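You operate a simulated robot arm through the tools that you are given. There is no shell and no other tool. Be economical: measure what you need, move in short steps, check, and stop when the job is done.

Carry out the task below with a simulated two-armed robot. There is one attempt and no reset: what you move stays moved.

JOB
Gauge both short cores and sort them into the GOOD and TIGHT bins.
Fine: try each with this bench's green plug gauge before it moves; the gauge goes back to its spot. Set down upright: green plug gauge of the packing bench.

It is judged by the outcome, as a careful person would: the job done as asked, and still so three seconds after it is handed in. It fails if anything else is knocked over, pushed out of place, dropped, spilled or broken.

ROBOT AND FRAMES
Two 7-joint arms with two-finger grippers on one trunk, hanging from a carriage that runs on a gantry, over the field with the corners [-2.464, -0.085], [0.036, -0.085], [0.036, 1.095], [-2.464, 1.095] (x, y) and turns from -6.248 to 5.76 rad about z. Base frame: it is fixed where the carriage stands at the start and does not move with it; the origin is on the floor, on the carriage's upright axis, x ahead of it, y to its left, z up; the surface under the hand at the start is at about z = 0.82. Lengths are in m, angles in rad, forces in N, time in s.
The left shoulder is at the start at [0, 0.236, 1.578], the right one opposite. With the tool pointing down near the work surface each hand reaches from about 0.1 to 0.62 m from the robot's upright axis, wherever it stands, measured 20 degrees to its own side. Payload 3.43 kg a hand.
The tool frame of a hand sits at the grasp point between the pads (the TCP): z along the fingers, y along the line on which they close. The tips reach 0.03 m beyond it. The gripper opens to 0.104 m. The gripper's body begins 0.057 m behind the TCP.
Orientation is told as [roll, pitch, yaw] about the base's x, y, z axes, in that order, counted from this pose: with the fingers straight down and closing along the base's y, the tool's x points along the base's -x, its y along +y and its z along -z.

CONTROLS
- The arms move only by the tool send_rows. It takes "left_rows", "right_rows" or both (then of equal length, played together; a hand with none holds still); each is one flat list of numbers, 7 for each row, row after row: the gripper command, from -1 (shut) to 1 (fully open), values between in proportion, then the shift along the base's x, y, z in m, then the turn, a rotation vector about the base's x, y, z in rad. In form: [grip, dx, dy, dz, ax, ay, az, grip, dx, dy, dz, ax, ay, az, ...]. A call has 1 to 10 rows; each row shifts and turns the commanded pose from where the row before left it. A row lasts 0.2 s, in which the tool goes at most 0.05 m and 0.15 rad; a call with a longer step from one row to the next is refused whole, and so is a gripper value outside its range. A pose out of reach is approached as far as the arm can. The call stops where the force on the tool passes 40 N (or 10 N more than at its start, if that is more) or the arm is blocked; 0.2 s more then pass. The fingers move at their own pace (about 0.045 m/s each) and stop on an object; they squeeze with about 28 N. The grip force told is the motor's: it shows also when the fingers shut on nothing. Time passes only in rows, and 0.2 s behind the last, so rows that do not move let the fingers close. It gives the time, the measured TCP pose, the force on the tool (base axes), the opening and the grip force at its end, in the units of the frame above (readings bear some noise), with the torque about the TCP (base axes, N m) and any sound that the robot's microphone picked up.
- Cameras (640 x 400 px; columns grow to the right, rows downward): "scene" is now at [0.2692, -0.0014, 1.7045]; the picture's right is [-0.01, -1.00, 0.00], its down [-0.84, 0.01, -0.54] and it looks along [0.54, -0.01, -0.84] (base axes); focal length 276 px, centre (320, 200). "left" rides on the left gripper at [0.067, -0.018, -0.09] in its tool frame; the picture's right is [0.25, 0.97, 0.00], its down [-0.73, 0.19, -0.66] and it looks along [-0.64, 0.17, 0.75] (tool axes); focal length 218 px, centre (320, 200). "right" rides on the right gripper at [0.067, 0.018, -0.09] in its tool frame; the picture's right is [-0.25, 0.97, 0.00], its down [-0.73, -0.19, -0.66] and it looks along [-0.64, -0.17, 0.75] (tool axes); focal length 218 px, centre (320, 200). There is no depth. A picture from a camera that has moved, and an enlarged one, comes with that camera's place and axes in the base frame and with its lens.
- get_image(camera): a new picture of that camera. It takes no simulated time.
- raise_lower(by): slides the trunk up (or, below 0, down) by that many m; the arms and the scene camera ride with it, the base frame stays. It gives what a move gives, with no picture.
- roll_base(legs): drives the robot by 1 to 6 legs, each [ahead, left, turn to the left] in m, m and rad, along the robot's own axes; the way and the turn of a leg run together, so that a leg with both is an arc; at most 1.5 m and 3.142 rad a leg. The arms and the cameras ride along, it lands a little off, and it stops where it bumps. It keeps to its track: a leg is cut to what the track allows. It gives what a move gives.
- turn_head(pan, tilt): turns the head with the scene camera to pan (to the left, within 1.501 rad either way) and tilt (down, from -0.506 to 1.204), counted from straight ahead of the robot. It gives what a move gives.
- inspect(camera, box): a new picture of the part [left, top, right, bottom] of that camera's present view, enlarged. It takes no simulated time.
- job_done(): hands the job in; it is judged then, once.

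Work in short steps. Places have to be worked out from the pictures, the camera data and where the tool is seen: move nearer, look again, correct. Check each grasp and each placing, and mend what went wrong. You have 120 turns and 108 pictures in all, those below and enlarged ones among them. Open the grippers and draw the arms clear of the work before you hand the job in, unless the task says otherwise; then end with one line.

The tools are called after "Emit:" by a JSON object that holds its "method" and its "body". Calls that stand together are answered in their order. send_rows: Moves the arms, as the interface text tells. Its arguments: {"type":"object","properties":{"left_rows":{"type":"array"},"right_rows":{"type":"array"}},"required":[]} The other tools are called the same way: raise_lower (by) slides the trunk up or down; roll_base (legs) drives the base; turn_head (pan, tilt) turns the head that bears the scene camera; get_image (camera) takes a picture; inspect (camera, box) takes an enlarged picture of a part of a camera's view; job_done () hands the job in.

At the start:

```text
t: 0.0
left_tcp_pos: [0.5899, 0.2939, 1.19]
left_tool_rot: [0.0, -0.001, -0.001]
left_ft_force: [0.1, 0.2, 0.4]
left_ft_torque: [0.01, 0.03, -0.02]
left_grip_width: 0.1037
left_gripper_force: 0.1
right_tcp_pos: [0.4628, -0.111, 1.1716]
right_tool_rot: [0.0, 0.0, 0.0]
right_ft_force: [0.0, -0.8, 0.6]
right_ft_torque: [0.0, -0.01, -0.01]
right_grip_width: 0.1039
right_gripper_force: 0.0
trunk travel left (down, up): [-0.489, 0.151]
robot x, y, heading: [-0.0027, -0.0008, 0.001]
head pan, tilt: [-0.014, 1.002]
```

scene: 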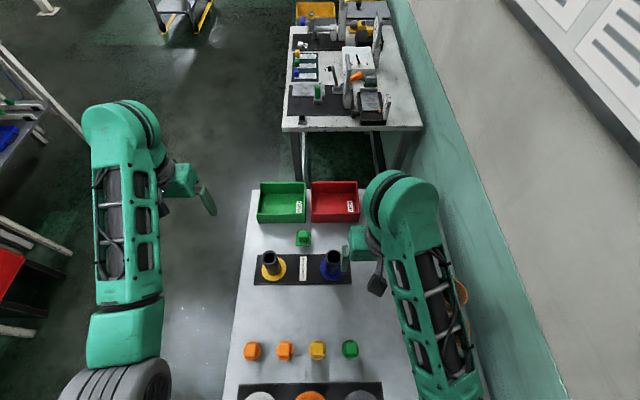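
right: 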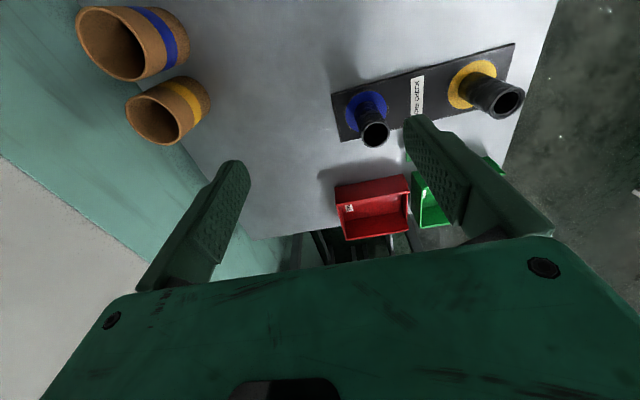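
left: 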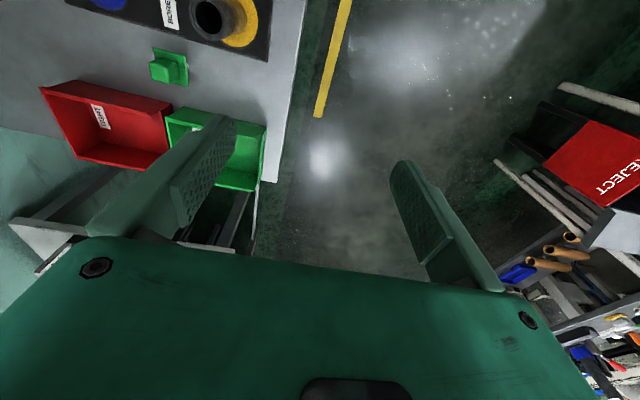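

I'll look closely at the nearby bench before moving anything.

Emit:
{"method": "inspect", "body": {"camera": "scene", "box": [220, 170, 480, 400]}}

Emit:
{"method": "inspect", "body": {"camera": "scene", "box": [260, 0, 440, 140]}}

Emit:
{"method": "inspect", "body": {"camera": "right", "box": [60, 0, 560, 250]}}

```text
1.74 times, centred on (350, 285) of scene
camera zoom: at [0.2692, -0.0014, 1.7045], right [-0.01, -1.0, 0.0], down [-0.84, 0.01, -0.54], along [0.54, -0.01, -0.84], focal length 480 px, centre (268, 52)
```

zoom: 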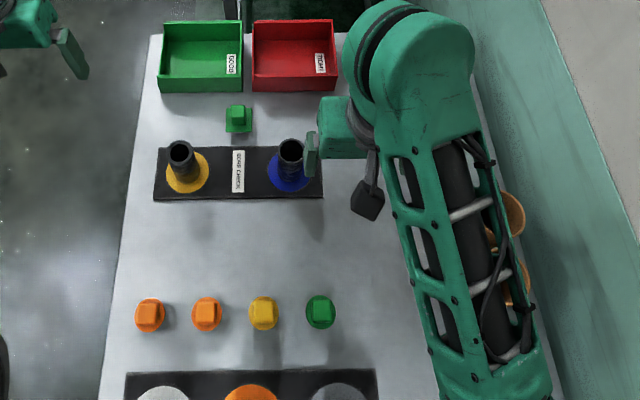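

```text
2.86 times, centred on (350, 70) of scene
camera zoom: at [0.2692, -0.0014, 1.7045], right [-0.01, -1.0, 0.0], down [-0.84, 0.01, -0.54], along [0.54, -0.01, -0.84], focal length 789 px, centre (234, 571)
```

zoom: 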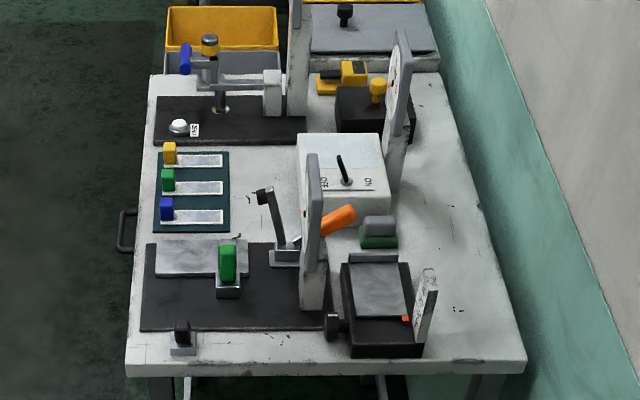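

```text
1.28 times, centred on (310, 125) of right
camera zoom: at [0.3953, -0.0937, 1.2617], right [0.25, 0.97, 0.0], down [0.73, -0.19, 0.66], along [0.64, -0.17, -0.75], focal length 279 px, centre (333, 296)
```

zoom: 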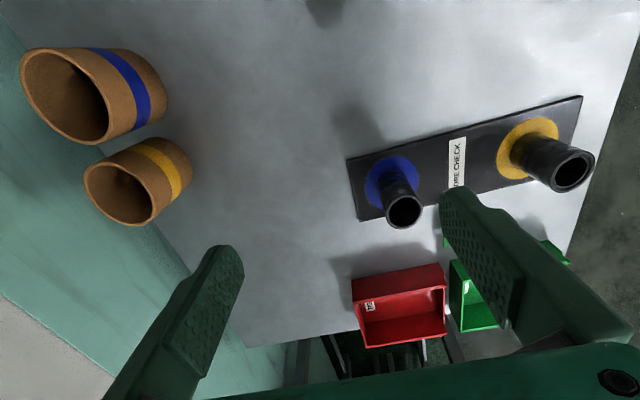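

The CORE CHECK mat holds two black tubes, and there is a green piece in front of the bins. I'll bring the left hand over that area for a closer look down.

Emit:
{"method": "send_rows", "body": {"left_rows": [1, 0.005, -0.039, -0.018, 0, 0, 0, 1, 0.005, -0.039, -0.018, 0, 0, 0, 1, 0.005, -0.039, -0.018, 0, 0, 0, 1, 0.005, -0.039, -0.018, 0, 0, 0, 1, 0.005, -0.039, -0.018, 0, 0, 0]}}

Emit:
{"method": "get_image", "body": {"camera": "left"}}

Emit:
{"method": "turn_head", "body": {"pan": 1.2, "tilt": 0.6}}

Emit:
{"method": "get_image", "body": {"camera": "scene"}}

```text
t: 1.2
left_tcp_pos: [0.6163, 0.0996, 1.0961]
left_tool_rot: [0.001, 0.0, 0.001]
left_ft_force: [0.0, 0.8, -0.2]
left_ft_torque: [0.05, -0.01, 0.03]
left_grip_width: 0.1043
left_gripper_force: 0.0
right_tcp_pos: [0.4625, -0.1115, 1.1715]
right_tool_rot: [-0.001, 0.0, -0.001]
right_ft_force: [-0.6, -0.1, 0.7]
right_ft_torque: [0.01, 0.02, 0.01]
right_grip_width: 0.1039
right_gripper_force: 0.1
trunk travel left (down, up): [-0.489, 0.151]
robot x, y, heading: [0.0015, 0.0009, 0.0]
head pan, tilt: [-0.014, 1.002]
```

```text
101 pictures are left
camera left: at [0.5487, 0.0812, 1.1855], right [-0.25, 0.97, 0.0], down [0.73, 0.19, 0.66], along [0.64, 0.17, -0.75], focal length 218 px, centre (320, 200)
```

left: 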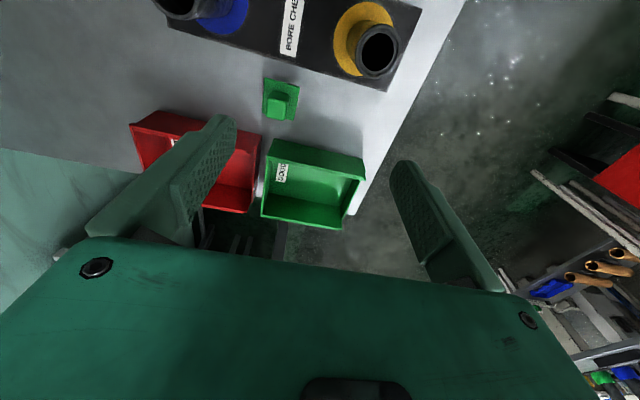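

```text
t: 2.6
left_tcp_pos: [0.6149, 0.0988, 1.0971]
left_tool_rot: [0.0, -0.001, -0.001]
left_ft_force: [-0.4, 0.1, 0.1]
left_ft_torque: [0.03, -0.02, 0.0]
left_grip_width: 0.104
left_gripper_force: 0.1
right_tcp_pos: [0.4639, -0.1115, 1.1714]
right_tool_rot: [0.0, 0.001, 0.0]
right_ft_force: [-0.4, -0.7, 0.1]
right_ft_torque: [0.03, 0.01, 0.01]
right_grip_width: 0.1039
right_gripper_force: 0.1
trunk travel left (down, up): [-0.489, 0.151]
robot x, y, heading: [-0.0003, -0.0019, -0.006]
head pan, tilt: [1.201, 0.6]
```

```text
100 pictures are left
camera scene: at [0.2317, 0.0819, 1.7366], right [0.93, -0.36, 0.0], down [-0.2, -0.53, -0.82], along [0.3, 0.77, -0.57], focal length 276 px, centre (320, 200)
```

scene: 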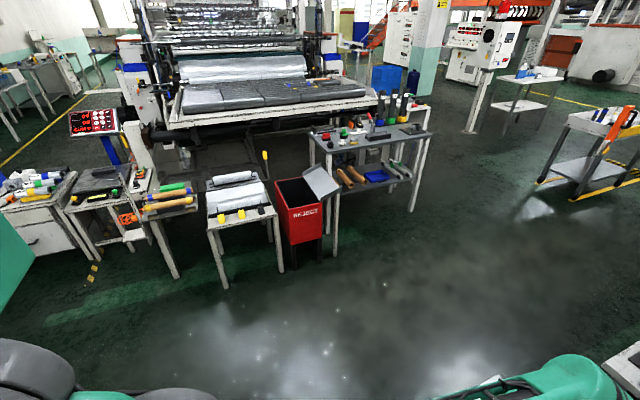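

I'll zoom in on the green piece and the tubes, and on the other benches to rule out look-alikes.

Emit:
{"method": "inspect", "body": {"camera": "left", "box": [120, 0, 440, 220]}}

Emit:
{"method": "inspect", "body": {"camera": "scene", "box": [0, 80, 440, 300]}}

Emit:
{"method": "turn_head", "body": {"pan": 0.0, "tilt": 1.2}}

Emit:
{"method": "get_image", "body": {"camera": "scene"}}

```text
1.82 times, centred on (280, 110) of left
camera zoom: at [0.5487, 0.0823, 1.1861], right [-0.25, 0.97, 0.0], down [0.73, 0.19, 0.66], along [0.64, 0.17, -0.75], focal length 397 px, centre (393, 364)
```

zoom: 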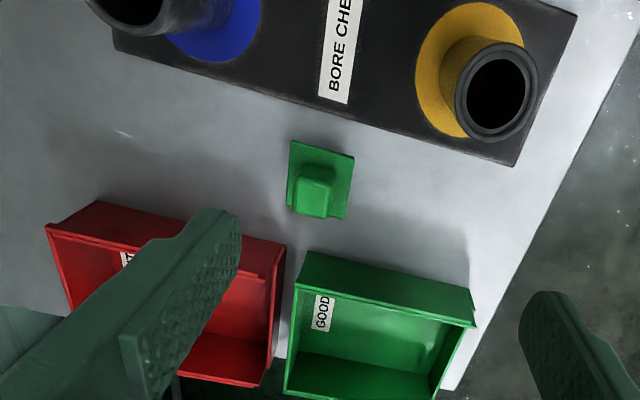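

```text
1.45 times, centred on (220, 190) of scene
camera zoom: at [0.2317, 0.0819, 1.7366], right [0.93, -0.36, 0.0], down [-0.2, -0.53, -0.82], along [0.3, 0.77, -0.57], focal length 402 px, centre (466, 214)
```

zoom: 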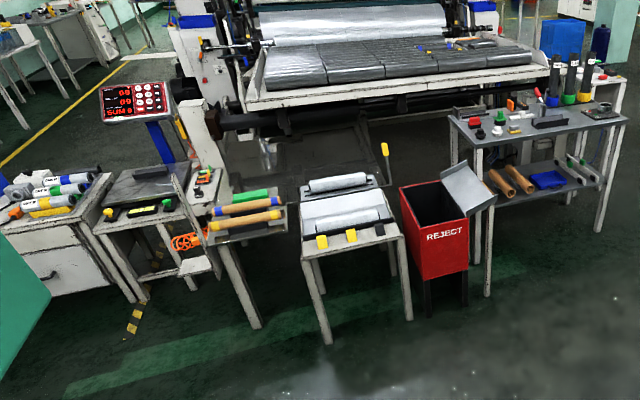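

```text
t: 4.0
left_tcp_pos: [0.6163, 0.0986, 1.096]
left_tool_rot: [0.0, 0.0, 0.0]
left_ft_force: [-0.2, 0.2, -0.7]
left_ft_torque: [0.03, -0.01, -0.03]
left_grip_width: 0.1039
left_gripper_force: 0.0
right_tcp_pos: [0.4638, -0.1106, 1.1711]
right_tool_rot: [0.0, 0.0, -0.001]
right_ft_force: [1.1, -0.1, 0.2]
right_ft_torque: [0.01, 0.01, -0.04]
right_grip_width: 0.1039
right_gripper_force: 0.1
trunk travel left (down, up): [-0.489, 0.151]
robot x, y, heading: [-0.0021, 0.0042, -0.002]
head pan, tilt: [0.0, 1.201]
```

```text
97 pictures are left
camera scene: at [0.2556, -0.0005, 1.692], right [0.0, -1.0, 0.0], down [-0.93, 0.0, -0.36], along [0.36, 0.0, -0.93], focal length 276 px, centre (320, 200)
```

scene: 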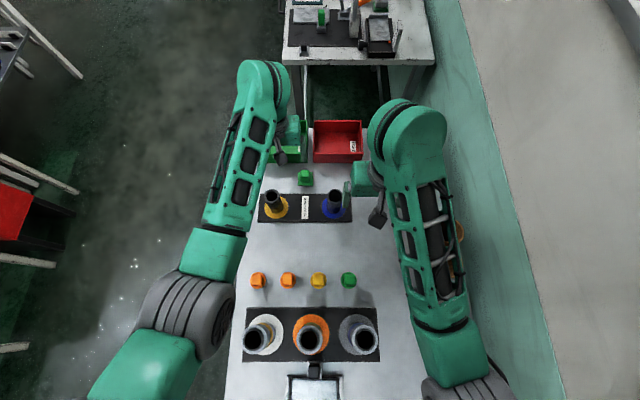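

The nearer mat has three more tubes plus a row of coloured knobs. I'll swing the left hand back out and bring the right hand over that row to tell the pieces apart.

Emit:
{"method": "send_rows", "body": {"left_rows": [1, 0, 0.04, 0.01, 0, 0, 0, 1, 0, 0.04, 0.01, 0, 0, 0, 1, 0, 0.04, 0.01, 0, 0, 0, 1, 0, 0.04, 0.01, 0, 0, 0, 1, 0, 0.04, 0.01, 0, 0, 0], "right_rows": [1, -0.02, 0.026, -0.01, 0, 0, 0, 1, -0.02, 0.026, -0.01, 0, 0, 0, 1, -0.02, 0.026, -0.01, 0, 0, 0, 1, -0.02, 0.026, -0.01, 0, 0, 0, 1, -0.02, 0.026, -0.01, 0, 0, 0]}}

Emit:
{"method": "get_image", "body": {"camera": "right"}}

Emit:
{"method": "inspect", "body": {"camera": "scene", "box": [220, 100, 400, 240]}}

Emit:
{"method": "inspect", "body": {"camera": "scene", "box": [220, 260, 400, 400]}}

```text
t: 5.2
left_tcp_pos: [0.6148, 0.3017, 1.149]
left_tool_rot: [-0.002, -0.002, 0.0]
left_ft_force: [0.0, -1.0, -0.3]
left_ft_torque: [-0.04, 0.03, -0.02]
left_grip_width: 0.1042
left_gripper_force: 0.1
right_tcp_pos: [0.3636, 0.0178, 1.1205]
right_tool_rot: [0.001, -0.001, -0.001]
right_ft_force: [-0.9, -0.3, -0.6]
right_ft_torque: [-0.02, 0.05, 0.02]
right_grip_width: 0.104
right_gripper_force: 0.1
trunk travel left (down, up): [-0.489, 0.151]
robot x, y, heading: [-0.0003, 0.0041, -0.006]
head pan, tilt: [0.0, 1.201]
```

```text
96 pictures are left
camera right: at [0.2951, 0.0362, 1.2123], right [0.25, 0.97, 0.0], down [0.73, -0.19, 0.66], along [0.64, -0.17, -0.75], focal length 218 px, centre (320, 200)
```

right: 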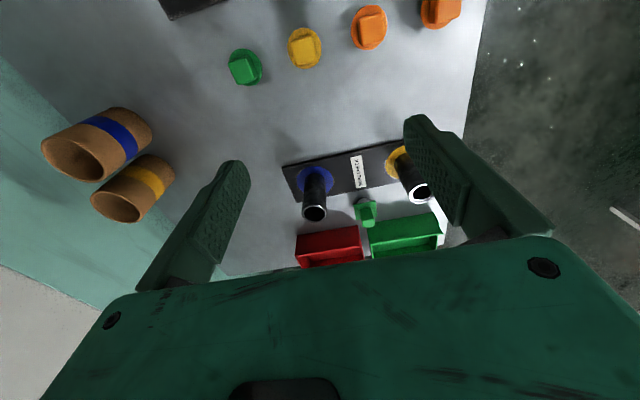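

```text
2.86 times, centred on (310, 170) of scene
camera zoom: at [0.2557, -0.0002, 1.692], right [0.0, -1.0, 0.0], down [-0.93, 0.0, -0.36], along [0.36, 0.0, -0.93], focal length 789 px, centre (349, 286)
```

zoom: 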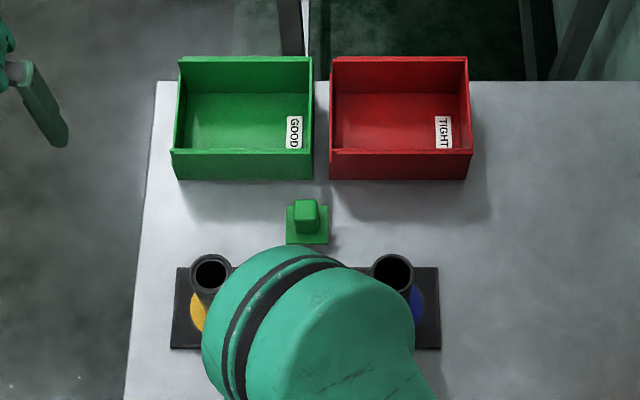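

```text
2.86 times, centred on (310, 330) of scene
camera zoom: at [0.2557, -0.0002, 1.692], right [0.0, -1.0, 0.0], down [-0.93, 0.0, -0.36], along [0.36, 0.0, -0.93], focal length 789 px, centre (349, -171)
```

zoom: 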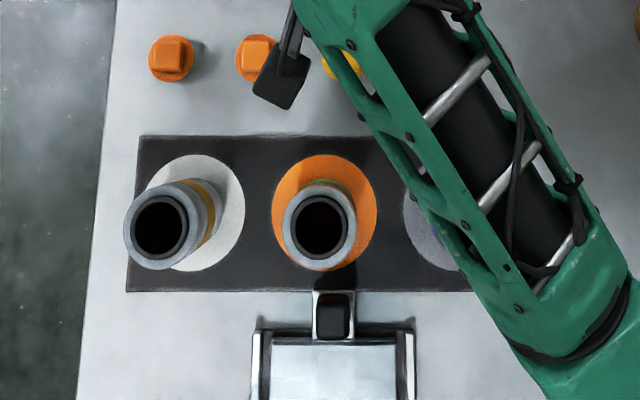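

I'll zoom on both candidate greens from this angle.

Emit:
{"method": "inspect", "body": {"camera": "right", "box": [270, 130, 450, 280]}}

Emit:
{"method": "inspect", "body": {"camera": "right", "box": [200, 0, 480, 120]}}

```text
2.67 times, centred on (360, 205) of right
camera zoom: at [0.2951, 0.0362, 1.2123], right [0.25, 0.97, 0.0], down [0.73, -0.19, 0.66], along [0.64, -0.17, -0.75], focal length 582 px, centre (213, 187)
```

zoom: 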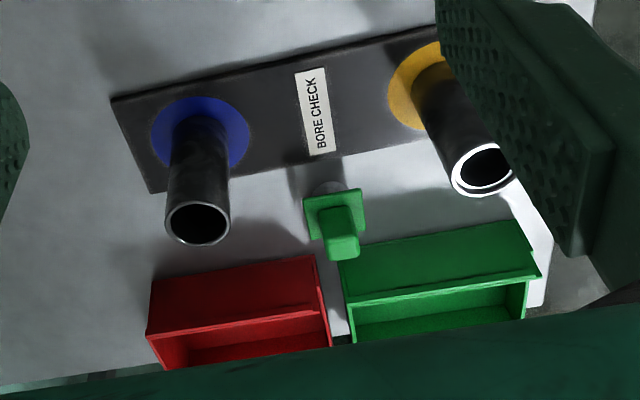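

```text
2.29 times, centred on (340, 60) of right
camera zoom: at [0.2951, 0.0362, 1.2123], right [0.25, 0.97, 0.0], down [0.73, -0.19, 0.66], along [0.64, -0.17, -0.75], focal length 499 px, centre (274, 520)
```

zoom: 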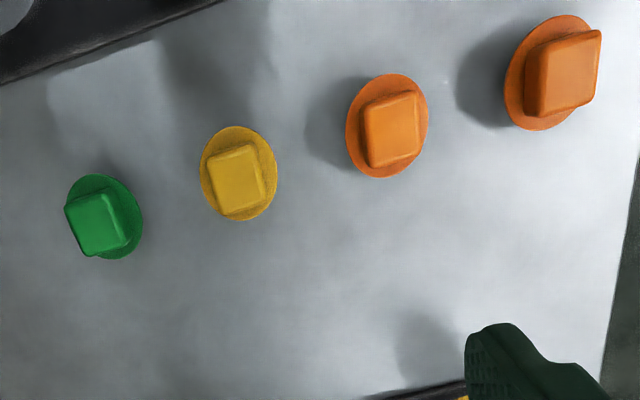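

The piece by the bins is a steel plug with a square flange and green handle, so that is the plug gauge. The two black tubes on BORE CHECK are the short cores, with tops at about (0.564, 0.145, 0.93) and (0.564, -0.046, 0.93). I'll clear the right hand, then edge forward and lower the trunk a little for reach.

Emit:
{"method": "send_rows", "body": {"right_rows": [1, 0, -0.04, 0.025, 0, 0, 0, 1, 0, -0.04, 0.025, 0, 0, 0, 1, 0, -0.04, 0.025, 0, 0, 0, 1, 0, -0.04, 0.025, 0, 0, 0, 1, 0, -0.04, 0.025, 0, 0, 0]}}

Emit:
{"method": "roll_base", "body": {"legs": [[0.033, 0, 0]]}}

Emit:
{"method": "raise_lower", "body": {"by": -0.12}}

Emit:
{"method": "get_image", "body": {"camera": "scene"}}

```text
t: 6.4
left_tcp_pos: [0.614, 0.3002, 1.1497]
left_tool_rot: [0.0, -0.001, 0.001]
left_ft_force: [-0.1, -0.9, -0.6]
left_ft_torque: [0.02, 0.02, -0.01]
left_grip_width: 0.1039
left_gripper_force: 0.2
right_tcp_pos: [0.3668, -0.1831, 1.2157]
right_tool_rot: [0.001, -0.002, -0.001]
right_ft_force: [-0.6, -0.8, 0.3]
right_ft_torque: [-0.02, 0.01, 0.02]
right_grip_width: 0.1042
right_gripper_force: 0.0
right hand out of reach, approached as far as the arm can: row 4, 5
trunk travel left (down, up): [-0.489, 0.151]
robot x, y, heading: [0.0035, 0.0002, 0.002]
head pan, tilt: [0.0, 1.201]
```

```text
t: 7.3
left_tcp_pos: [0.6475, 0.3008, 1.1499]
left_tool_rot: [-0.001, -0.002, 0.0]
left_ft_force: [0.2, 0.0, 0.8]
left_ft_torque: [-0.01, 0.03, -0.05]
left_grip_width: 0.104
left_gripper_force: 0.1
right_tcp_pos: [0.3993, -0.183, 1.215]
right_tool_rot: [0.001, -0.007, -0.001]
right_ft_force: [0.2, 0.6, 0.7]
right_ft_torque: [0.0, 0.03, 0.0]
right_grip_width: 0.1039
right_gripper_force: 0.0
trunk travel left (down, up): [-0.489, 0.151]
robot x, y, heading: [0.0311, -0.0002, -0.004]
head pan, tilt: [0.0, 1.201]
```

```text
t: 8.8
left_tcp_pos: [0.6475, 0.3012, 1.0295]
left_tool_rot: [0.001, -0.002, 0.0]
left_ft_force: [0.3, 0.0, -0.2]
left_ft_torque: [-0.02, -0.04, 0.03]
left_grip_width: 0.1042
left_gripper_force: 0.0
right_tcp_pos: [0.4001, -0.1834, 1.0958]
right_tool_rot: [0.0, -0.003, 0.0]
right_ft_force: [0.1, -0.4, 0.1]
right_ft_torque: [0.01, 0.02, 0.02]
right_grip_width: 0.1042
right_gripper_force: 0.0
trunk travel left (down, up): [-0.369, 0.271]
robot x, y, heading: [0.0317, 0.001, -0.0]
head pan, tilt: [0.0, 1.201]
```

```text
91 pictures are left
camera scene: at [0.2883, -0.0004, 1.5721], right [0.0, -1.0, 0.0], down [-0.93, 0.0, -0.36], along [0.36, 0.0, -0.93], focal length 276 px, centre (320, 200)
```

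scene: 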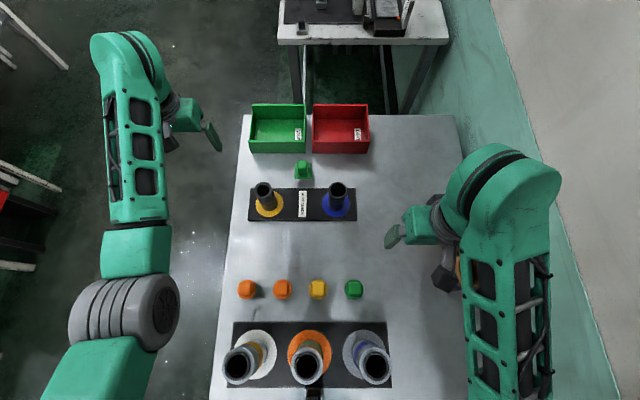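

Clear view now. I'll zoom for accurate bin, gauge and core positions.

Emit:
{"method": "inspect", "body": {"camera": "scene", "box": [220, 90, 400, 230]}}

Emit:
{"method": "turn_head", "body": {"pan": 0.0, "tilt": 0.75}}

Emit:
{"method": "inspect", "body": {"camera": "scene", "box": [220, 190, 400, 330]}}

```text
2.86 times, centred on (310, 160) of scene
camera zoom: at [0.2883, -0.0004, 1.5721], right [0.0, -1.0, 0.0], down [-0.93, 0.0, -0.36], along [0.36, 0.0, -0.93], focal length 789 px, centre (349, 314)
```

zoom: 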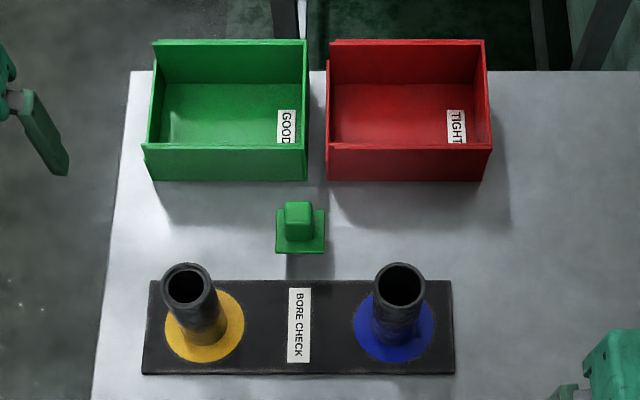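

```text
t: 9.7
left_tcp_pos: [0.6464, 0.3017, 1.029]
left_tool_rot: [0.001, 0.0, -0.001]
left_ft_force: [-0.9, 0.0, 0.1]
left_ft_torque: [-0.01, -0.01, -0.02]
left_grip_width: 0.1043
left_gripper_force: 0.1
right_tcp_pos: [0.4009, -0.1827, 1.0957]
right_tool_rot: [0.002, -0.008, 0.0]
right_ft_force: [0.1, 0.2, -1.0]
right_ft_torque: [0.0, -0.03, -0.01]
right_grip_width: 0.1041
right_gripper_force: 0.0
trunk travel left (down, up): [-0.369, 0.271]
robot x, y, heading: [0.0353, -0.0008, -0.001]
head pan, tilt: [0.0, 0.75]
```

```text
2.86 times, centred on (310, 260) of scene
camera zoom: at [0.3152, -0.0004, 1.6037], right [0.0, -1.0, 0.0], down [-0.68, 0.0, -0.73], along [0.73, 0.0, -0.68], focal length 789 px, centre (349, 29)
```

zoom: 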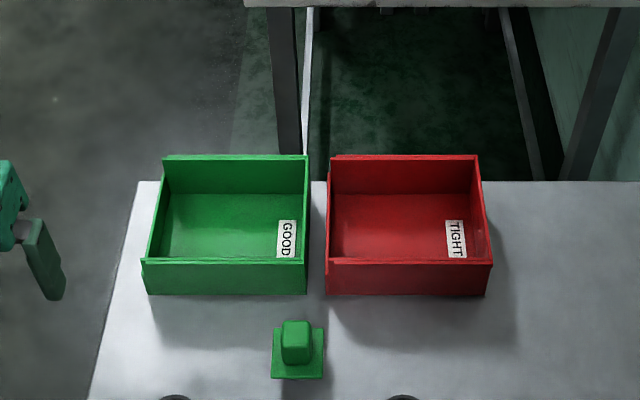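

Estimated positions: gauge about (0.67, 0.05), GOOD bin centre (0.81, 0.13), TIGHT bin centre (0.81, -0.06), bin rims about 0.88. I'll bring the left hand above the gauge.

Emit:
{"method": "send_rows", "body": {"left_rows": [1, 0.003, -0.042, -0.005, 0, 0, 0, 1, 0.004, -0.042, -0.005, 0, 0, 0, 1, 0.004, -0.042, -0.005, 0, 0, 0, 1, 0.004, -0.042, -0.005, 0, 0, 0, 1, 0.004, -0.042, -0.005, 0, 0, 0, 1, 0.004, -0.042, -0.005, 0, 0, 0]}}

Emit:
{"method": "get_image", "body": {"camera": "left"}}

```text
t: 11.1
left_tcp_pos: [0.6661, 0.0469, 0.9987]
left_tool_rot: [-0.003, -0.001, 0.001]
left_ft_force: [0.4, 0.1, 0.1]
left_ft_torque: [0.01, 0.02, 0.0]
left_grip_width: 0.104
left_gripper_force: 0.0
right_tcp_pos: [0.3995, -0.183, 1.0955]
right_tool_rot: [0.001, -0.005, 0.0]
right_ft_force: [-0.3, -0.3, 0.0]
right_ft_torque: [0.01, 0.03, 0.0]
right_grip_width: 0.104
right_gripper_force: 0.1
trunk travel left (down, up): [-0.369, 0.271]
robot x, y, heading: [0.0348, 0.0012, 0.002]
head pan, tilt: [0.0, 0.75]
```

```text
88 pictures are left
camera left: at [0.5983, 0.0303, 1.0888], right [-0.25, 0.97, 0.0], down [0.73, 0.19, 0.66], along [0.64, 0.17, -0.75], focal length 218 px, centre (320, 200)
```

left: 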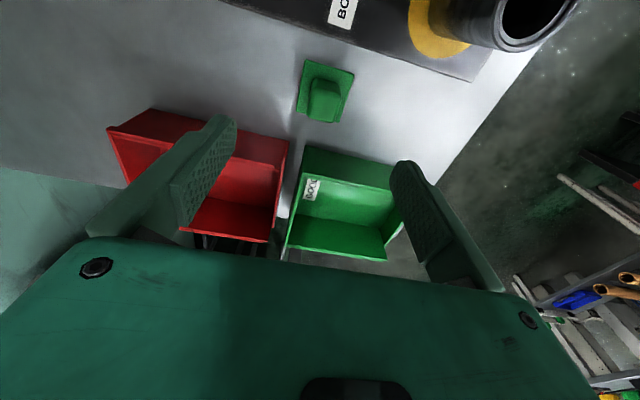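

Emit:
{"method": "inspect", "body": {"camera": "left", "box": [260, 40, 400, 140]}}

```text
4.00 times, centred on (330, 90) of left
camera zoom: at [0.5983, 0.0303, 1.0888], right [-0.25, 0.97, 0.0], down [0.73, 0.19, 0.66], along [0.64, 0.17, -0.75], focal length 873 px, centre (280, 640)
```

zoom: 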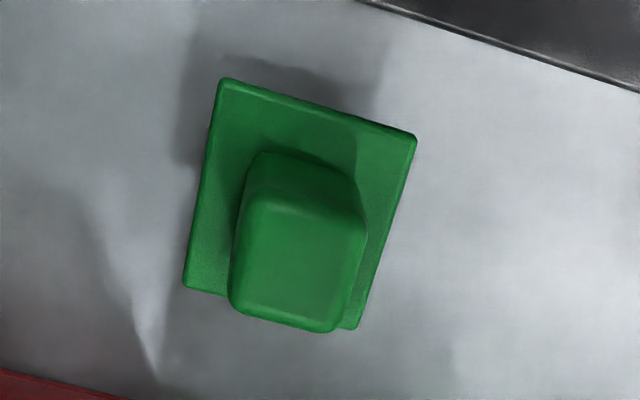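

Gauge handle is centred near (0.660, 0.051), with its top about 0.89 and flange top about 0.85. I'll descend part way and recheck.

Emit:
{"method": "send_rows", "body": {"left_rows": [1, -0.003, 0.002, -0.035, 0, 0, 0, 1, -0.003, 0.002, -0.035, 0, 0, 0, 1, 0, 0, -0.002, 0, 0, 0]}}

Emit:
{"method": "inspect", "body": {"camera": "left", "box": [220, 60, 420, 240]}}

```text
t: 11.9
left_tcp_pos: [0.6619, 0.0536, 0.9263]
left_tool_rot: [0.0, -0.002, 0.0]
left_ft_force: [-0.4, -0.3, -0.2]
left_ft_torque: [0.01, 0.0, -0.01]
left_grip_width: 0.1042
left_gripper_force: 0.1
right_tcp_pos: [0.4006, -0.1817, 1.0948]
right_tool_rot: [0.0, -0.005, 0.001]
right_ft_force: [-0.6, -0.7, -0.9]
right_ft_torque: [0.03, -0.01, -0.03]
right_grip_width: 0.1038
right_gripper_force: 0.0
trunk travel left (down, up): [-0.369, 0.271]
robot x, y, heading: [0.0302, 0.0047, -0.006]
head pan, tilt: [0.0, 0.75]
```

```text
2.22 times, centred on (320, 150) of left
camera zoom: at [0.5941, 0.036, 1.0165], right [-0.25, 0.97, 0.0], down [0.73, 0.19, 0.66], along [0.64, 0.17, -0.75], focal length 485 px, centre (320, 311)
```

zoom: 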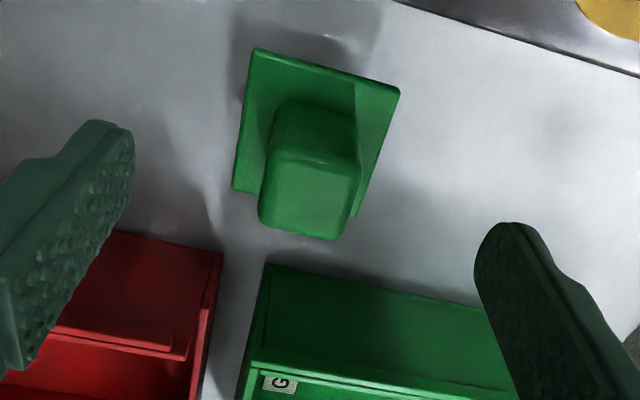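

Refined: handle axis at (0.658, 0.0505), top about 0.895. I'll go down and close.

Emit:
{"method": "send_rows", "body": {"left_rows": [1, -0.002, -0.002, -0.02, 0, 0, 0, 1, -0.002, -0.001, -0.018, 0, 0, 0, 1, 0, 0, 0, 0, 0, 0]}}

Emit:
{"method": "inspect", "body": {"camera": "left", "box": [200, 80, 440, 260]}}

```text
t: 12.7
left_tcp_pos: [0.6582, 0.0511, 0.888]
left_tool_rot: [0.001, -0.001, 0.001]
left_ft_force: [0.2, -0.1, 0.9]
left_ft_torque: [0.01, 0.0, -0.01]
left_grip_width: 0.1038
left_gripper_force: 0.1
right_tcp_pos: [0.3989, -0.1829, 1.0949]
right_tool_rot: [0.0, -0.007, -0.001]
right_ft_force: [0.4, 0.3, 0.1]
right_ft_torque: [0.0, -0.02, 0.04]
right_grip_width: 0.1043
right_gripper_force: 0.1
trunk travel left (down, up): [-0.369, 0.271]
robot x, y, heading: [0.0334, 0.0019, 0.004]
head pan, tilt: [0.0, 0.75]
```

```text
2.22 times, centred on (320, 170) of left
camera zoom: at [0.5908, 0.033, 0.9777], right [-0.25, 0.97, 0.0], down [0.73, 0.19, 0.66], along [0.64, 0.17, -0.75], focal length 485 px, centre (320, 267)
```

zoom: 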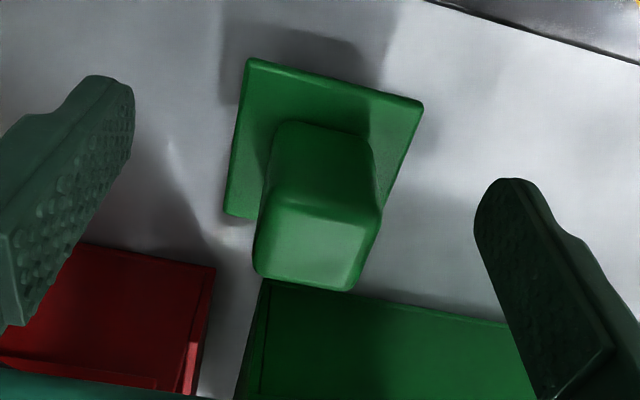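

Aligned: the handle top sits about at the TCP and the fingertips are just above the flange. Closing.

Emit:
{"method": "send_rows", "body": {"left_rows": [-1, 0, 0, 0, 0, 0, 0, -1, 0, 0, 0, 0, 0, 0, -1, 0, 0, 0, 0, 0, 0, -1, 0, 0, 0, 0, 0, 0, -1, 0, 0, 0, 0, 0, 0, -1, 0, 0, 0, 0, 0, 0]}}

Emit:
{"method": "inspect", "body": {"camera": "left", "box": [200, 80, 440, 260]}}

```text
t: 14.1
left_tcp_pos: [0.6579, 0.0498, 0.8881]
left_tool_rot: [0.0, 0.0, 0.0]
left_ft_force: [0.8, -0.6, 0.2]
left_ft_torque: [-0.02, 0.01, 0.03]
left_grip_width: 0.0272
left_gripper_force: 27.8
right_tcp_pos: [0.4008, -0.1832, 1.0955]
right_tool_rot: [0.0, -0.004, -0.001]
right_ft_force: [-0.8, 0.2, -0.4]
right_ft_torque: [-0.04, -0.02, -0.02]
right_grip_width: 0.104
right_gripper_force: 0.1
trunk travel left (down, up): [-0.369, 0.271]
robot x, y, heading: [0.0325, -0.0004, -0.004]
head pan, tilt: [0.0, 0.75]
```

```text
2.22 times, centred on (320, 170) of left
camera zoom: at [0.5907, 0.033, 0.9778], right [-0.25, 0.97, 0.0], down [0.73, 0.19, 0.66], along [0.64, 0.17, -0.75], focal length 485 px, centre (320, 267)
```

zoom: 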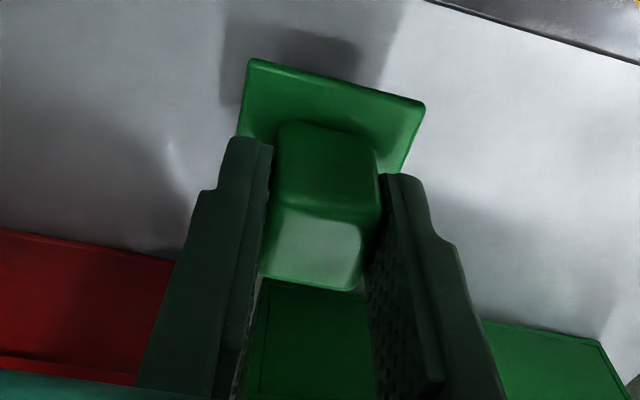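

Handle gripped (27 mm). I'll lift straight up to about 1.04, then look at the plug.

Emit:
{"method": "send_rows", "body": {"left_rows": [-1, 0, 0, 0.02, 0, 0, 0, -1, 0, 0, 0.035, 0, 0, 0, -1, 0, 0, 0.04, 0, 0, 0, -1, 0, 0, 0.04, 0, 0, 0, -1, 0, 0, 0.02, 0, 0, 0, -1, 0, 0, 0, 0, 0, 0]}}

Emit:
{"method": "turn_head", "body": {"pan": 0.0, "tilt": 0.9}}

Emit:
{"method": "get_image", "body": {"camera": "scene"}}

Emit:
{"method": "inspect", "body": {"camera": "left", "box": [200, 40, 480, 240]}}

```text
t: 15.5
left_tcp_pos: [0.6591, 0.0493, 1.0425]
left_tool_rot: [0.0, -0.001, -0.001]
left_ft_force: [-0.3, 0.1, -3.1]
left_ft_torque: [0.01, 0.03, -0.01]
left_grip_width: 0.0275
left_gripper_force: 28.2
right_tcp_pos: [0.4002, -0.1834, 1.0956]
right_tool_rot: [-0.001, -0.005, 0.0]
right_ft_force: [0.1, -0.7, -0.1]
right_ft_torque: [0.01, 0.03, -0.02]
right_grip_width: 0.1042
right_gripper_force: 0.1
trunk travel left (down, up): [-0.369, 0.271]
robot x, y, heading: [0.0367, -0.0002, -0.002]
head pan, tilt: [0.0, 0.75]
```

```text
t: 16.2
left_tcp_pos: [0.6586, 0.0498, 1.0425]
left_tool_rot: [-0.001, 0.0, -0.002]
left_ft_force: [-0.8, 0.4, -1.3]
left_ft_torque: [0.0, 0.02, 0.02]
left_grip_width: 0.0272
left_gripper_force: 27.3
right_tcp_pos: [0.4001, -0.1826, 1.0954]
right_tool_rot: [0.0, -0.005, 0.0]
right_ft_force: [-0.3, -0.1, 0.4]
right_ft_torque: [0.02, 0.05, 0.02]
right_grip_width: 0.104
right_gripper_force: 0.0
trunk travel left (down, up): [-0.369, 0.271]
robot x, y, heading: [0.0316, -0.0015, 0.003]
head pan, tilt: [0.0, 0.901]
```

```text
83 pictures are left
camera scene: at [0.3078, -0.0004, 1.5918], right [0.0, -1.0, 0.0], down [-0.78, 0.0, -0.62], along [0.62, 0.0, -0.78], focal length 276 px, centre (320, 200)
```

scene: 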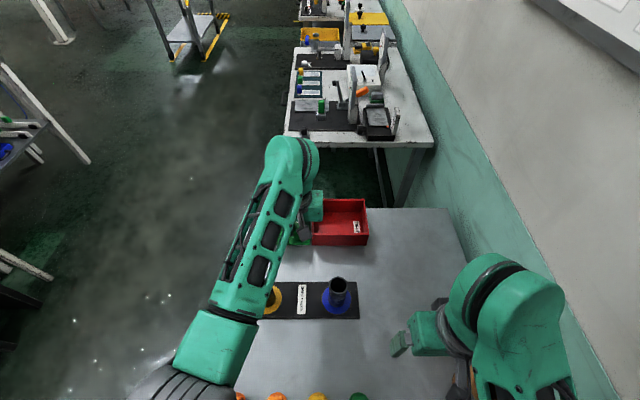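

```text
2.00 times, centred on (340, 140) of left
camera zoom: at [0.5915, 0.0323, 1.1318], right [-0.25, 0.97, 0.0], down [0.73, 0.19, 0.66], along [0.64, 0.17, -0.75], focal length 436 px, centre (280, 320)
```

zoom: 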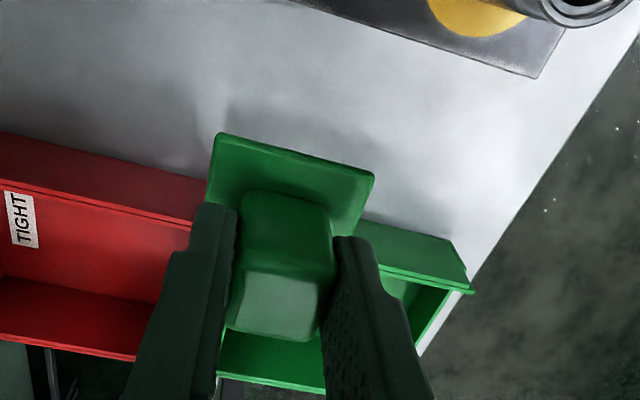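

The plug is hidden under the flange, so I'll align by measuring the core rims with this camera. I'll move to just beyond the yellow core at a safe height.

Emit:
{"method": "send_rows", "body": {"left_rows": [-1, -0.013, 0.032, 0.005, 0, 0, 0, -1, -0.013, 0.032, 0.005, 0, 0, 0, -1, -0.013, 0.032, 0, 0, 0, 0, -1, 0, 0, 0, 0, 0, 0]}}

Emit:
{"method": "inspect", "body": {"camera": "left", "box": [220, 0, 420, 180]}}

```text
t: 17.2
left_tcp_pos: [0.622, 0.1427, 1.0562]
left_tool_rot: [-0.002, -0.003, 0.001]
left_ft_force: [0.3, -0.2, 0.0]
left_ft_torque: [-0.03, -0.01, 0.0]
left_grip_width: 0.0275
left_gripper_force: 28.5
right_tcp_pos: [0.4006, -0.1837, 1.0949]
right_tool_rot: [-0.001, -0.006, 0.0]
right_ft_force: [0.2, 0.2, 0.6]
right_ft_torque: [-0.02, 0.0, 0.03]
right_grip_width: 0.104
right_gripper_force: 0.1
trunk travel left (down, up): [-0.369, 0.271]
robot x, y, heading: [0.0324, -0.0007, 0.001]
head pan, tilt: [0.0, 0.901]
```

```text
2.22 times, centred on (320, 90) of left
camera zoom: at [0.5549, 0.1258, 1.1458], right [-0.25, 0.97, 0.0], down [0.73, 0.19, 0.66], along [0.64, 0.17, -0.75], focal length 485 px, centre (320, 444)
```

zoom: 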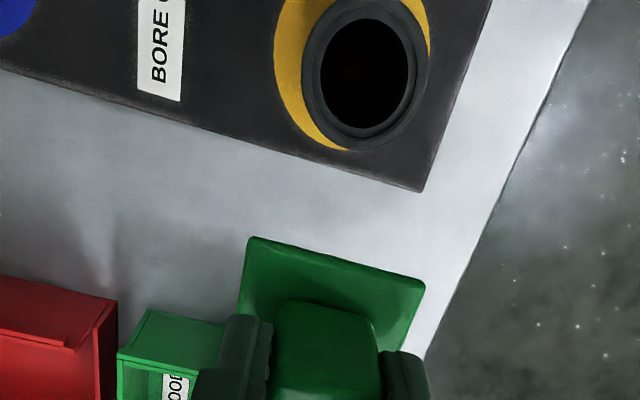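

The yellow core's bore centre comes out at (0.5645, 0.1455). I'll move the gauge over it, leaving about 25 mm of clearance.

Emit:
{"method": "send_rows", "body": {"left_rows": [-1, -0.0295, 0.0015, -0.004, 0, 0, 0, -1, -0.0295, 0.0013, -0.006, 0, 0, 0, -1, 0, 0, -0.02, 0, 0, 0, -1, 0, 0, 0, 0, 0, 0]}}

Emit:
{"method": "get_image", "body": {"camera": "left"}}

Emit:
{"method": "get_image", "body": {"camera": "scene"}}

```text
t: 18.2
left_tcp_pos: [0.5632, 0.1463, 1.026]
left_tool_rot: [-0.001, -0.002, 0.001]
left_ft_force: [-0.5, -0.8, -2.0]
left_ft_torque: [-0.04, -0.01, 0.02]
left_grip_width: 0.0271
left_gripper_force: 28.3
right_tcp_pos: [0.3999, -0.1832, 1.0947]
right_tool_rot: [0.0, -0.005, 0.0]
right_ft_force: [-0.1, -1.4, 0.4]
right_ft_torque: [-0.02, -0.01, -0.02]
right_grip_width: 0.1038
right_gripper_force: 0.0
trunk travel left (down, up): [-0.369, 0.271]
robot x, y, heading: [0.031, -0.0034, 0.001]
head pan, tilt: [0.0, 0.901]
```

```text
80 pictures are left
camera left: at [0.496, 0.13, 1.1156], right [-0.25, 0.97, 0.0], down [0.73, 0.19, 0.66], along [0.64, 0.17, -0.75], focal length 218 px, centre (320, 200)
```

left: 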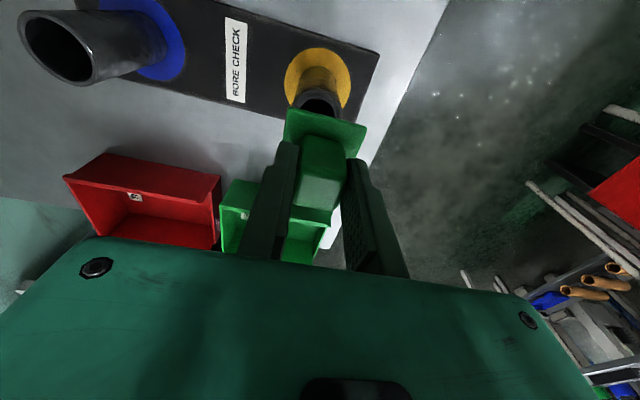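

```text
79 pictures are left
camera scene: at [0.3078, -0.0004, 1.5918], right [0.0, -1.0, 0.0], down [-0.78, 0.0, -0.62], along [0.62, 0.0, -0.78], focal length 276 px, centre (320, 200)
```

scene: 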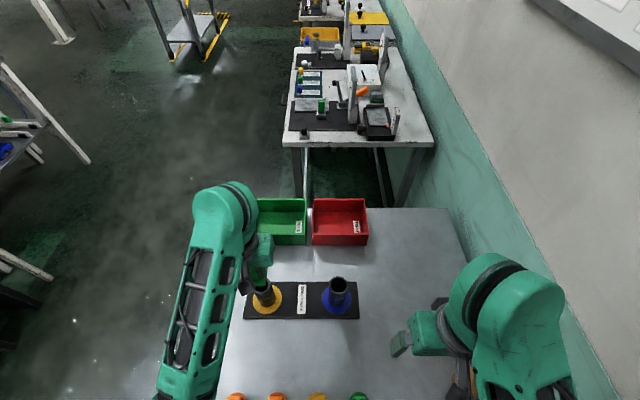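

Looks lined up. I'll lower gently in small rows and watch force and height.

Emit:
{"method": "send_rows", "body": {"left_rows": [-1, 0, -0.0005, -0.008, 0, 0, 0, -1, 0, 0, -0.006, 0, 0, 0, -1, 0, 0, -0.005, 0, 0, 0, -1, 0, 0, -0.004, 0, 0, 0, -1, 0, 0, -0.003, 0, 0, 0, -1, 0, 0, -0.003, 0, 0, 0]}}

Emit:
{"method": "inspect", "body": {"camera": "left", "box": [240, 20, 420, 180]}}

Emit:
{"method": "inspect", "body": {"camera": "scene", "box": [220, 220, 380, 340]}}

```text
t: 19.6
left_tcp_pos: [0.5632, 0.1473, 0.9951]
left_tool_rot: [0.0, -0.002, -0.001]
left_ft_force: [0.7, -0.6, 0.4]
left_ft_torque: [-0.04, -0.02, 0.0]
left_grip_width: 0.0271
left_gripper_force: 28.0
right_tcp_pos: [0.4005, -0.1851, 1.0948]
right_tool_rot: [0.001, -0.005, 0.001]
right_ft_force: [-0.3, -1.1, 0.4]
right_ft_torque: [0.02, -0.02, -0.01]
right_grip_width: 0.1038
right_gripper_force: 0.0
trunk travel left (down, up): [-0.369, 0.271]
robot x, y, heading: [0.0326, 0.0004, -0.001]
head pan, tilt: [0.0, 0.901]
```

```text
2.50 times, centred on (330, 100) of left
camera zoom: at [0.495, 0.1299, 1.0853], right [-0.25, 0.97, 0.0], down [0.73, 0.19, 0.66], along [0.64, 0.17, -0.75], focal length 546 px, centre (295, 450)
```

zoom: 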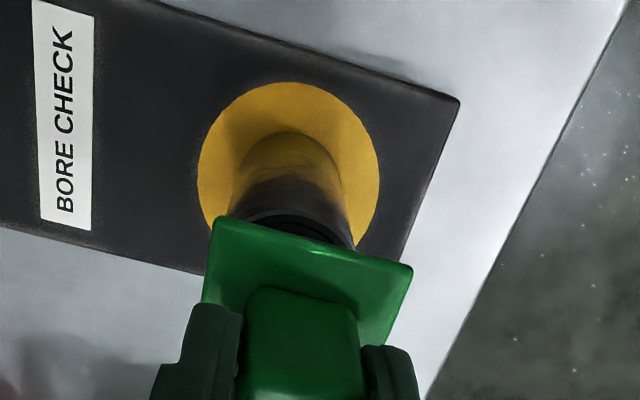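

```text
3.33 times, centred on (300, 280) of scene
camera zoom: at [0.3079, -0.0005, 1.5919], right [0.0, -1.0, 0.0], down [-0.78, 0.0, -0.62], along [0.62, 0.0, -0.78], focal length 920 px, centre (387, -67)
```

zoom: 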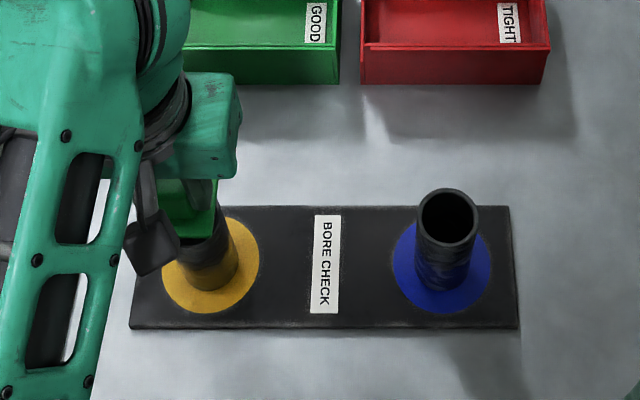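

No contact yet. The core axis appears about 1.3 mm to -y of the tool, so I'll correct that and keep lowering slowly.

Emit:
{"method": "send_rows", "body": {"left_rows": [-1, 0, -0.0013, 0, 0, 0, 0, -1, 0, 0, -0.003, 0, 0, 0, -1, 0, 0, -0.003, 0, 0, 0, -1, 0, 0, -0.003, 0, 0, 0]}}

Emit:
{"method": "inspect", "body": {"camera": "left", "box": [240, 20, 420, 180]}}

```text
t: 20.6
left_tcp_pos: [0.5637, 0.1464, 0.9893]
left_tool_rot: [-0.002, -0.01, 0.0]
left_ft_force: [-1.9, -1.4, 20.6]
left_ft_torque: [-0.04, -0.11, -0.01]
left_grip_width: 0.028
left_gripper_force: 27.2
right_tcp_pos: [0.4011, -0.1833, 1.0962]
right_tool_rot: [0.0, -0.005, 0.0]
right_ft_force: [0.0, 0.5, -0.2]
right_ft_torque: [0.0, 0.0, -0.01]
right_grip_width: 0.1039
right_gripper_force: 0.0
trunk travel left (down, up): [-0.369, 0.271]
robot x, y, heading: [0.0303, 0.0025, -0.001]
head pan, tilt: [0.0, 0.901]
```

```text
2.50 times, centred on (330, 100) of left
camera zoom: at [0.4965, 0.1287, 1.0789], right [-0.25, 0.97, 0.0], down [0.72, 0.19, 0.66], along [0.64, 0.17, -0.75], focal length 546 px, centre (295, 450)
```

zoom: 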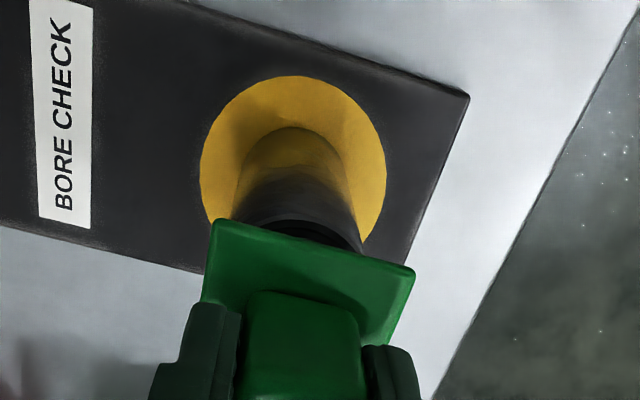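

Contact at z≈0.989; the torque says it is on the +x rim, so the plug sits slightly too far +x. I'll back off, shift -x by 1.2 mm and try again.

Emit:
{"method": "send_rows", "body": {"left_rows": [-1, 0, 0, 0.004, 0, 0, 0, -1, -0.0012, -0.0003, 0, 0, 0, 0, -1, 0, 0, -0.003, 0, 0, 0, -1, 0, 0, -0.001, 0, 0, 0, -1, 0, 0, -0.001, 0, 0, 0]}}

```text
t: 21.8
left_tcp_pos: [0.5636, 0.1462, 0.9866]
left_tool_rot: [-0.001, -0.005, 0.002]
left_ft_force: [1.6, -2.1, 21.3]
left_ft_torque: [-0.13, -0.06, -0.01]
left_grip_width: 0.0274
left_gripper_force: 28.3
right_tcp_pos: [0.4, -0.1827, 1.0961]
right_tool_rot: [0.0, -0.007, 0.0]
right_ft_force: [0.4, -0.2, -0.1]
right_ft_torque: [0.0, 0.02, -0.02]
right_grip_width: 0.1038
right_gripper_force: 0.2
trunk travel left (down, up): [-0.369, 0.271]
robot x, y, heading: [0.0328, 0.0008, -0.003]
head pan, tilt: [0.0, 0.901]
```

Now the contact is nearly centred and slightly lower. I'll press a little more to see whether it goes in.

Emit:
{"method": "send_rows", "body": {"left_rows": [-1, 0, 0, -0.001, 0, 0, 0, -1, 0, 0, -0.001, 0, 0, 0]}}

Emit:
{"method": "inspect", "body": {"camera": "left", "box": [240, 20, 420, 180]}}

```text
t: 22.4
left_tcp_pos: [0.5617, 0.1456, 0.9849]
left_tool_rot: [-0.001, -0.003, -0.001]
left_ft_force: [2.3, -4.7, 21.1]
left_ft_torque: [-0.23, -0.09, -0.05]
left_grip_width: 0.0276
left_gripper_force: 27.8
right_tcp_pos: [0.4012, -0.1827, 1.0969]
right_tool_rot: [-0.002, -0.006, 0.0]
right_ft_force: [0.0, -0.8, -0.7]
right_ft_torque: [0.0, 0.01, -0.02]
right_grip_width: 0.1038
right_gripper_force: 0.1
trunk travel left (down, up): [-0.369, 0.271]
robot x, y, heading: [0.0321, -0.0005, 0.0]
head pan, tilt: [0.0, 0.901]
```

```text
2.50 times, centred on (330, 100) of left
camera zoom: at [0.4948, 0.1289, 1.0744], right [-0.25, 0.97, 0.0], down [0.73, 0.19, 0.66], along [0.64, 0.17, -0.75], focal length 546 px, centre (295, 450)
```

zoom: 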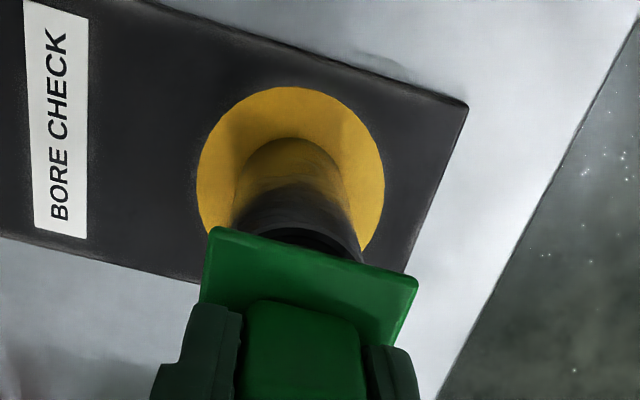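

Comparing pictures, the gauge slipped up a few mm in the fingers, so it never entered the bore; I can't yet tell tight from misaligned. I'll back off 6 mm and bring the right-hand camera round for a side view.

Emit:
{"method": "send_rows", "body": {"left_rows": [-1, 0, 0, 0.006, 0, 0, 0, -1, 0, 0, 0, 0, 0, 0, -1, 0, 0, 0, 0, 0, 0, -1, 0, 0, 0, 0, 0, 0, -1, 0, 0, 0, 0, 0, 0, -1, 0, 0, 0, 0, 0, 0, -1, 0, 0, 0, 0, 0, 0, -1, 0, 0, 0, 0, 0, 0, -1, 0, 0, 0, 0, 0, 0], "right_rows": [1, 0, 0.025, 0, 0, 0, 0.13, 1, 0, 0.025, 0, 0, 0, 0.13, 1, 0, 0.025, 0, 0, 0, 0.13, 1, 0, 0.025, 0, 0, 0, 0.13, 1, 0, 0.025, -0.018, 0, 0, 0.13, 1, 0, 0.025, -0.018, 0.0787, -0.1035, 0, 1, 0, 0.025, -0.018, 0.0787, -0.1035, 0, 1, 0, 0.025, -0.018, 0.0787, -0.1035, 0, 1, 0, 0.025, -0.018, 0.0787, -0.1035, 0]}}

Emit:
{"method": "get_image", "body": {"camera": "right"}}

```text
t: 24.4
left_tcp_pos: [0.5596, 0.1477, 0.9886]
left_tool_rot: [0.001, 0.001, 0.001]
left_ft_force: [-0.6, -0.3, -0.9]
left_ft_torque: [0.01, -0.02, 0.0]
left_grip_width: 0.0275
left_gripper_force: 28.1
right_tcp_pos: [0.3981, 0.0421, 1.0063]
right_tool_rot: [0.002, -0.527, 0.649]
right_ft_force: [0.5, 0.3, 0.9]
right_ft_torque: [0.01, 0.04, 0.0]
right_grip_width: 0.1039
right_gripper_force: 0.1
trunk travel left (down, up): [-0.369, 0.271]
robot x, y, heading: [0.032, -0.001, 0.002]
head pan, tilt: [0.0, 0.901]
```

```text
74 pictures are left
camera right: at [0.3051, -0.0062, 1.0512], right [-0.41, 0.9, 0.13], down [0.36, 0.03, 0.93], along [0.84, 0.43, -0.33], focal length 218 px, centre (320, 200)
```

right: 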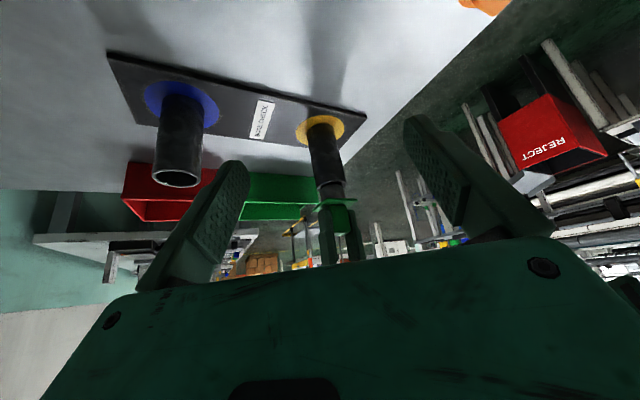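

Side view works (it is upside down). Zooming on the plug and core.

Emit:
{"method": "inspect", "body": {"camera": "right", "box": [280, 110, 380, 240]}}

```text
3.08 times, centred on (330, 175) of right
camera zoom: at [0.3051, -0.0062, 1.0512], right [-0.41, 0.9, 0.13], down [0.36, 0.03, 0.93], along [0.84, 0.43, -0.33], focal length 672 px, centre (289, 277)
```

zoom: 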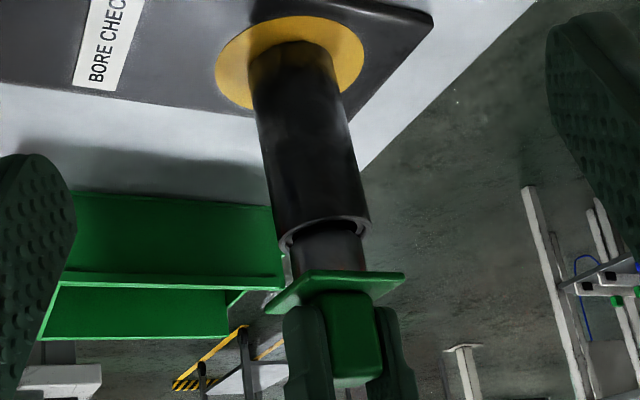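

Emit:
{"method": "inspect", "body": {"camera": "right", "box": [310, 160, 360, 210]}}

```text
8.00 times, centred on (335, 185) of right
camera zoom: at [0.3051, -0.0062, 1.0512], right [-0.41, 0.9, 0.13], down [0.36, 0.03, 0.93], along [0.84, 0.43, -0.33], focal length 1746 px, centre (200, 320)
```

zoom: 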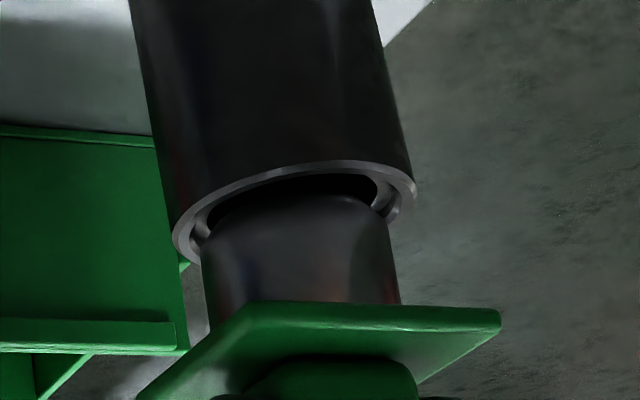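

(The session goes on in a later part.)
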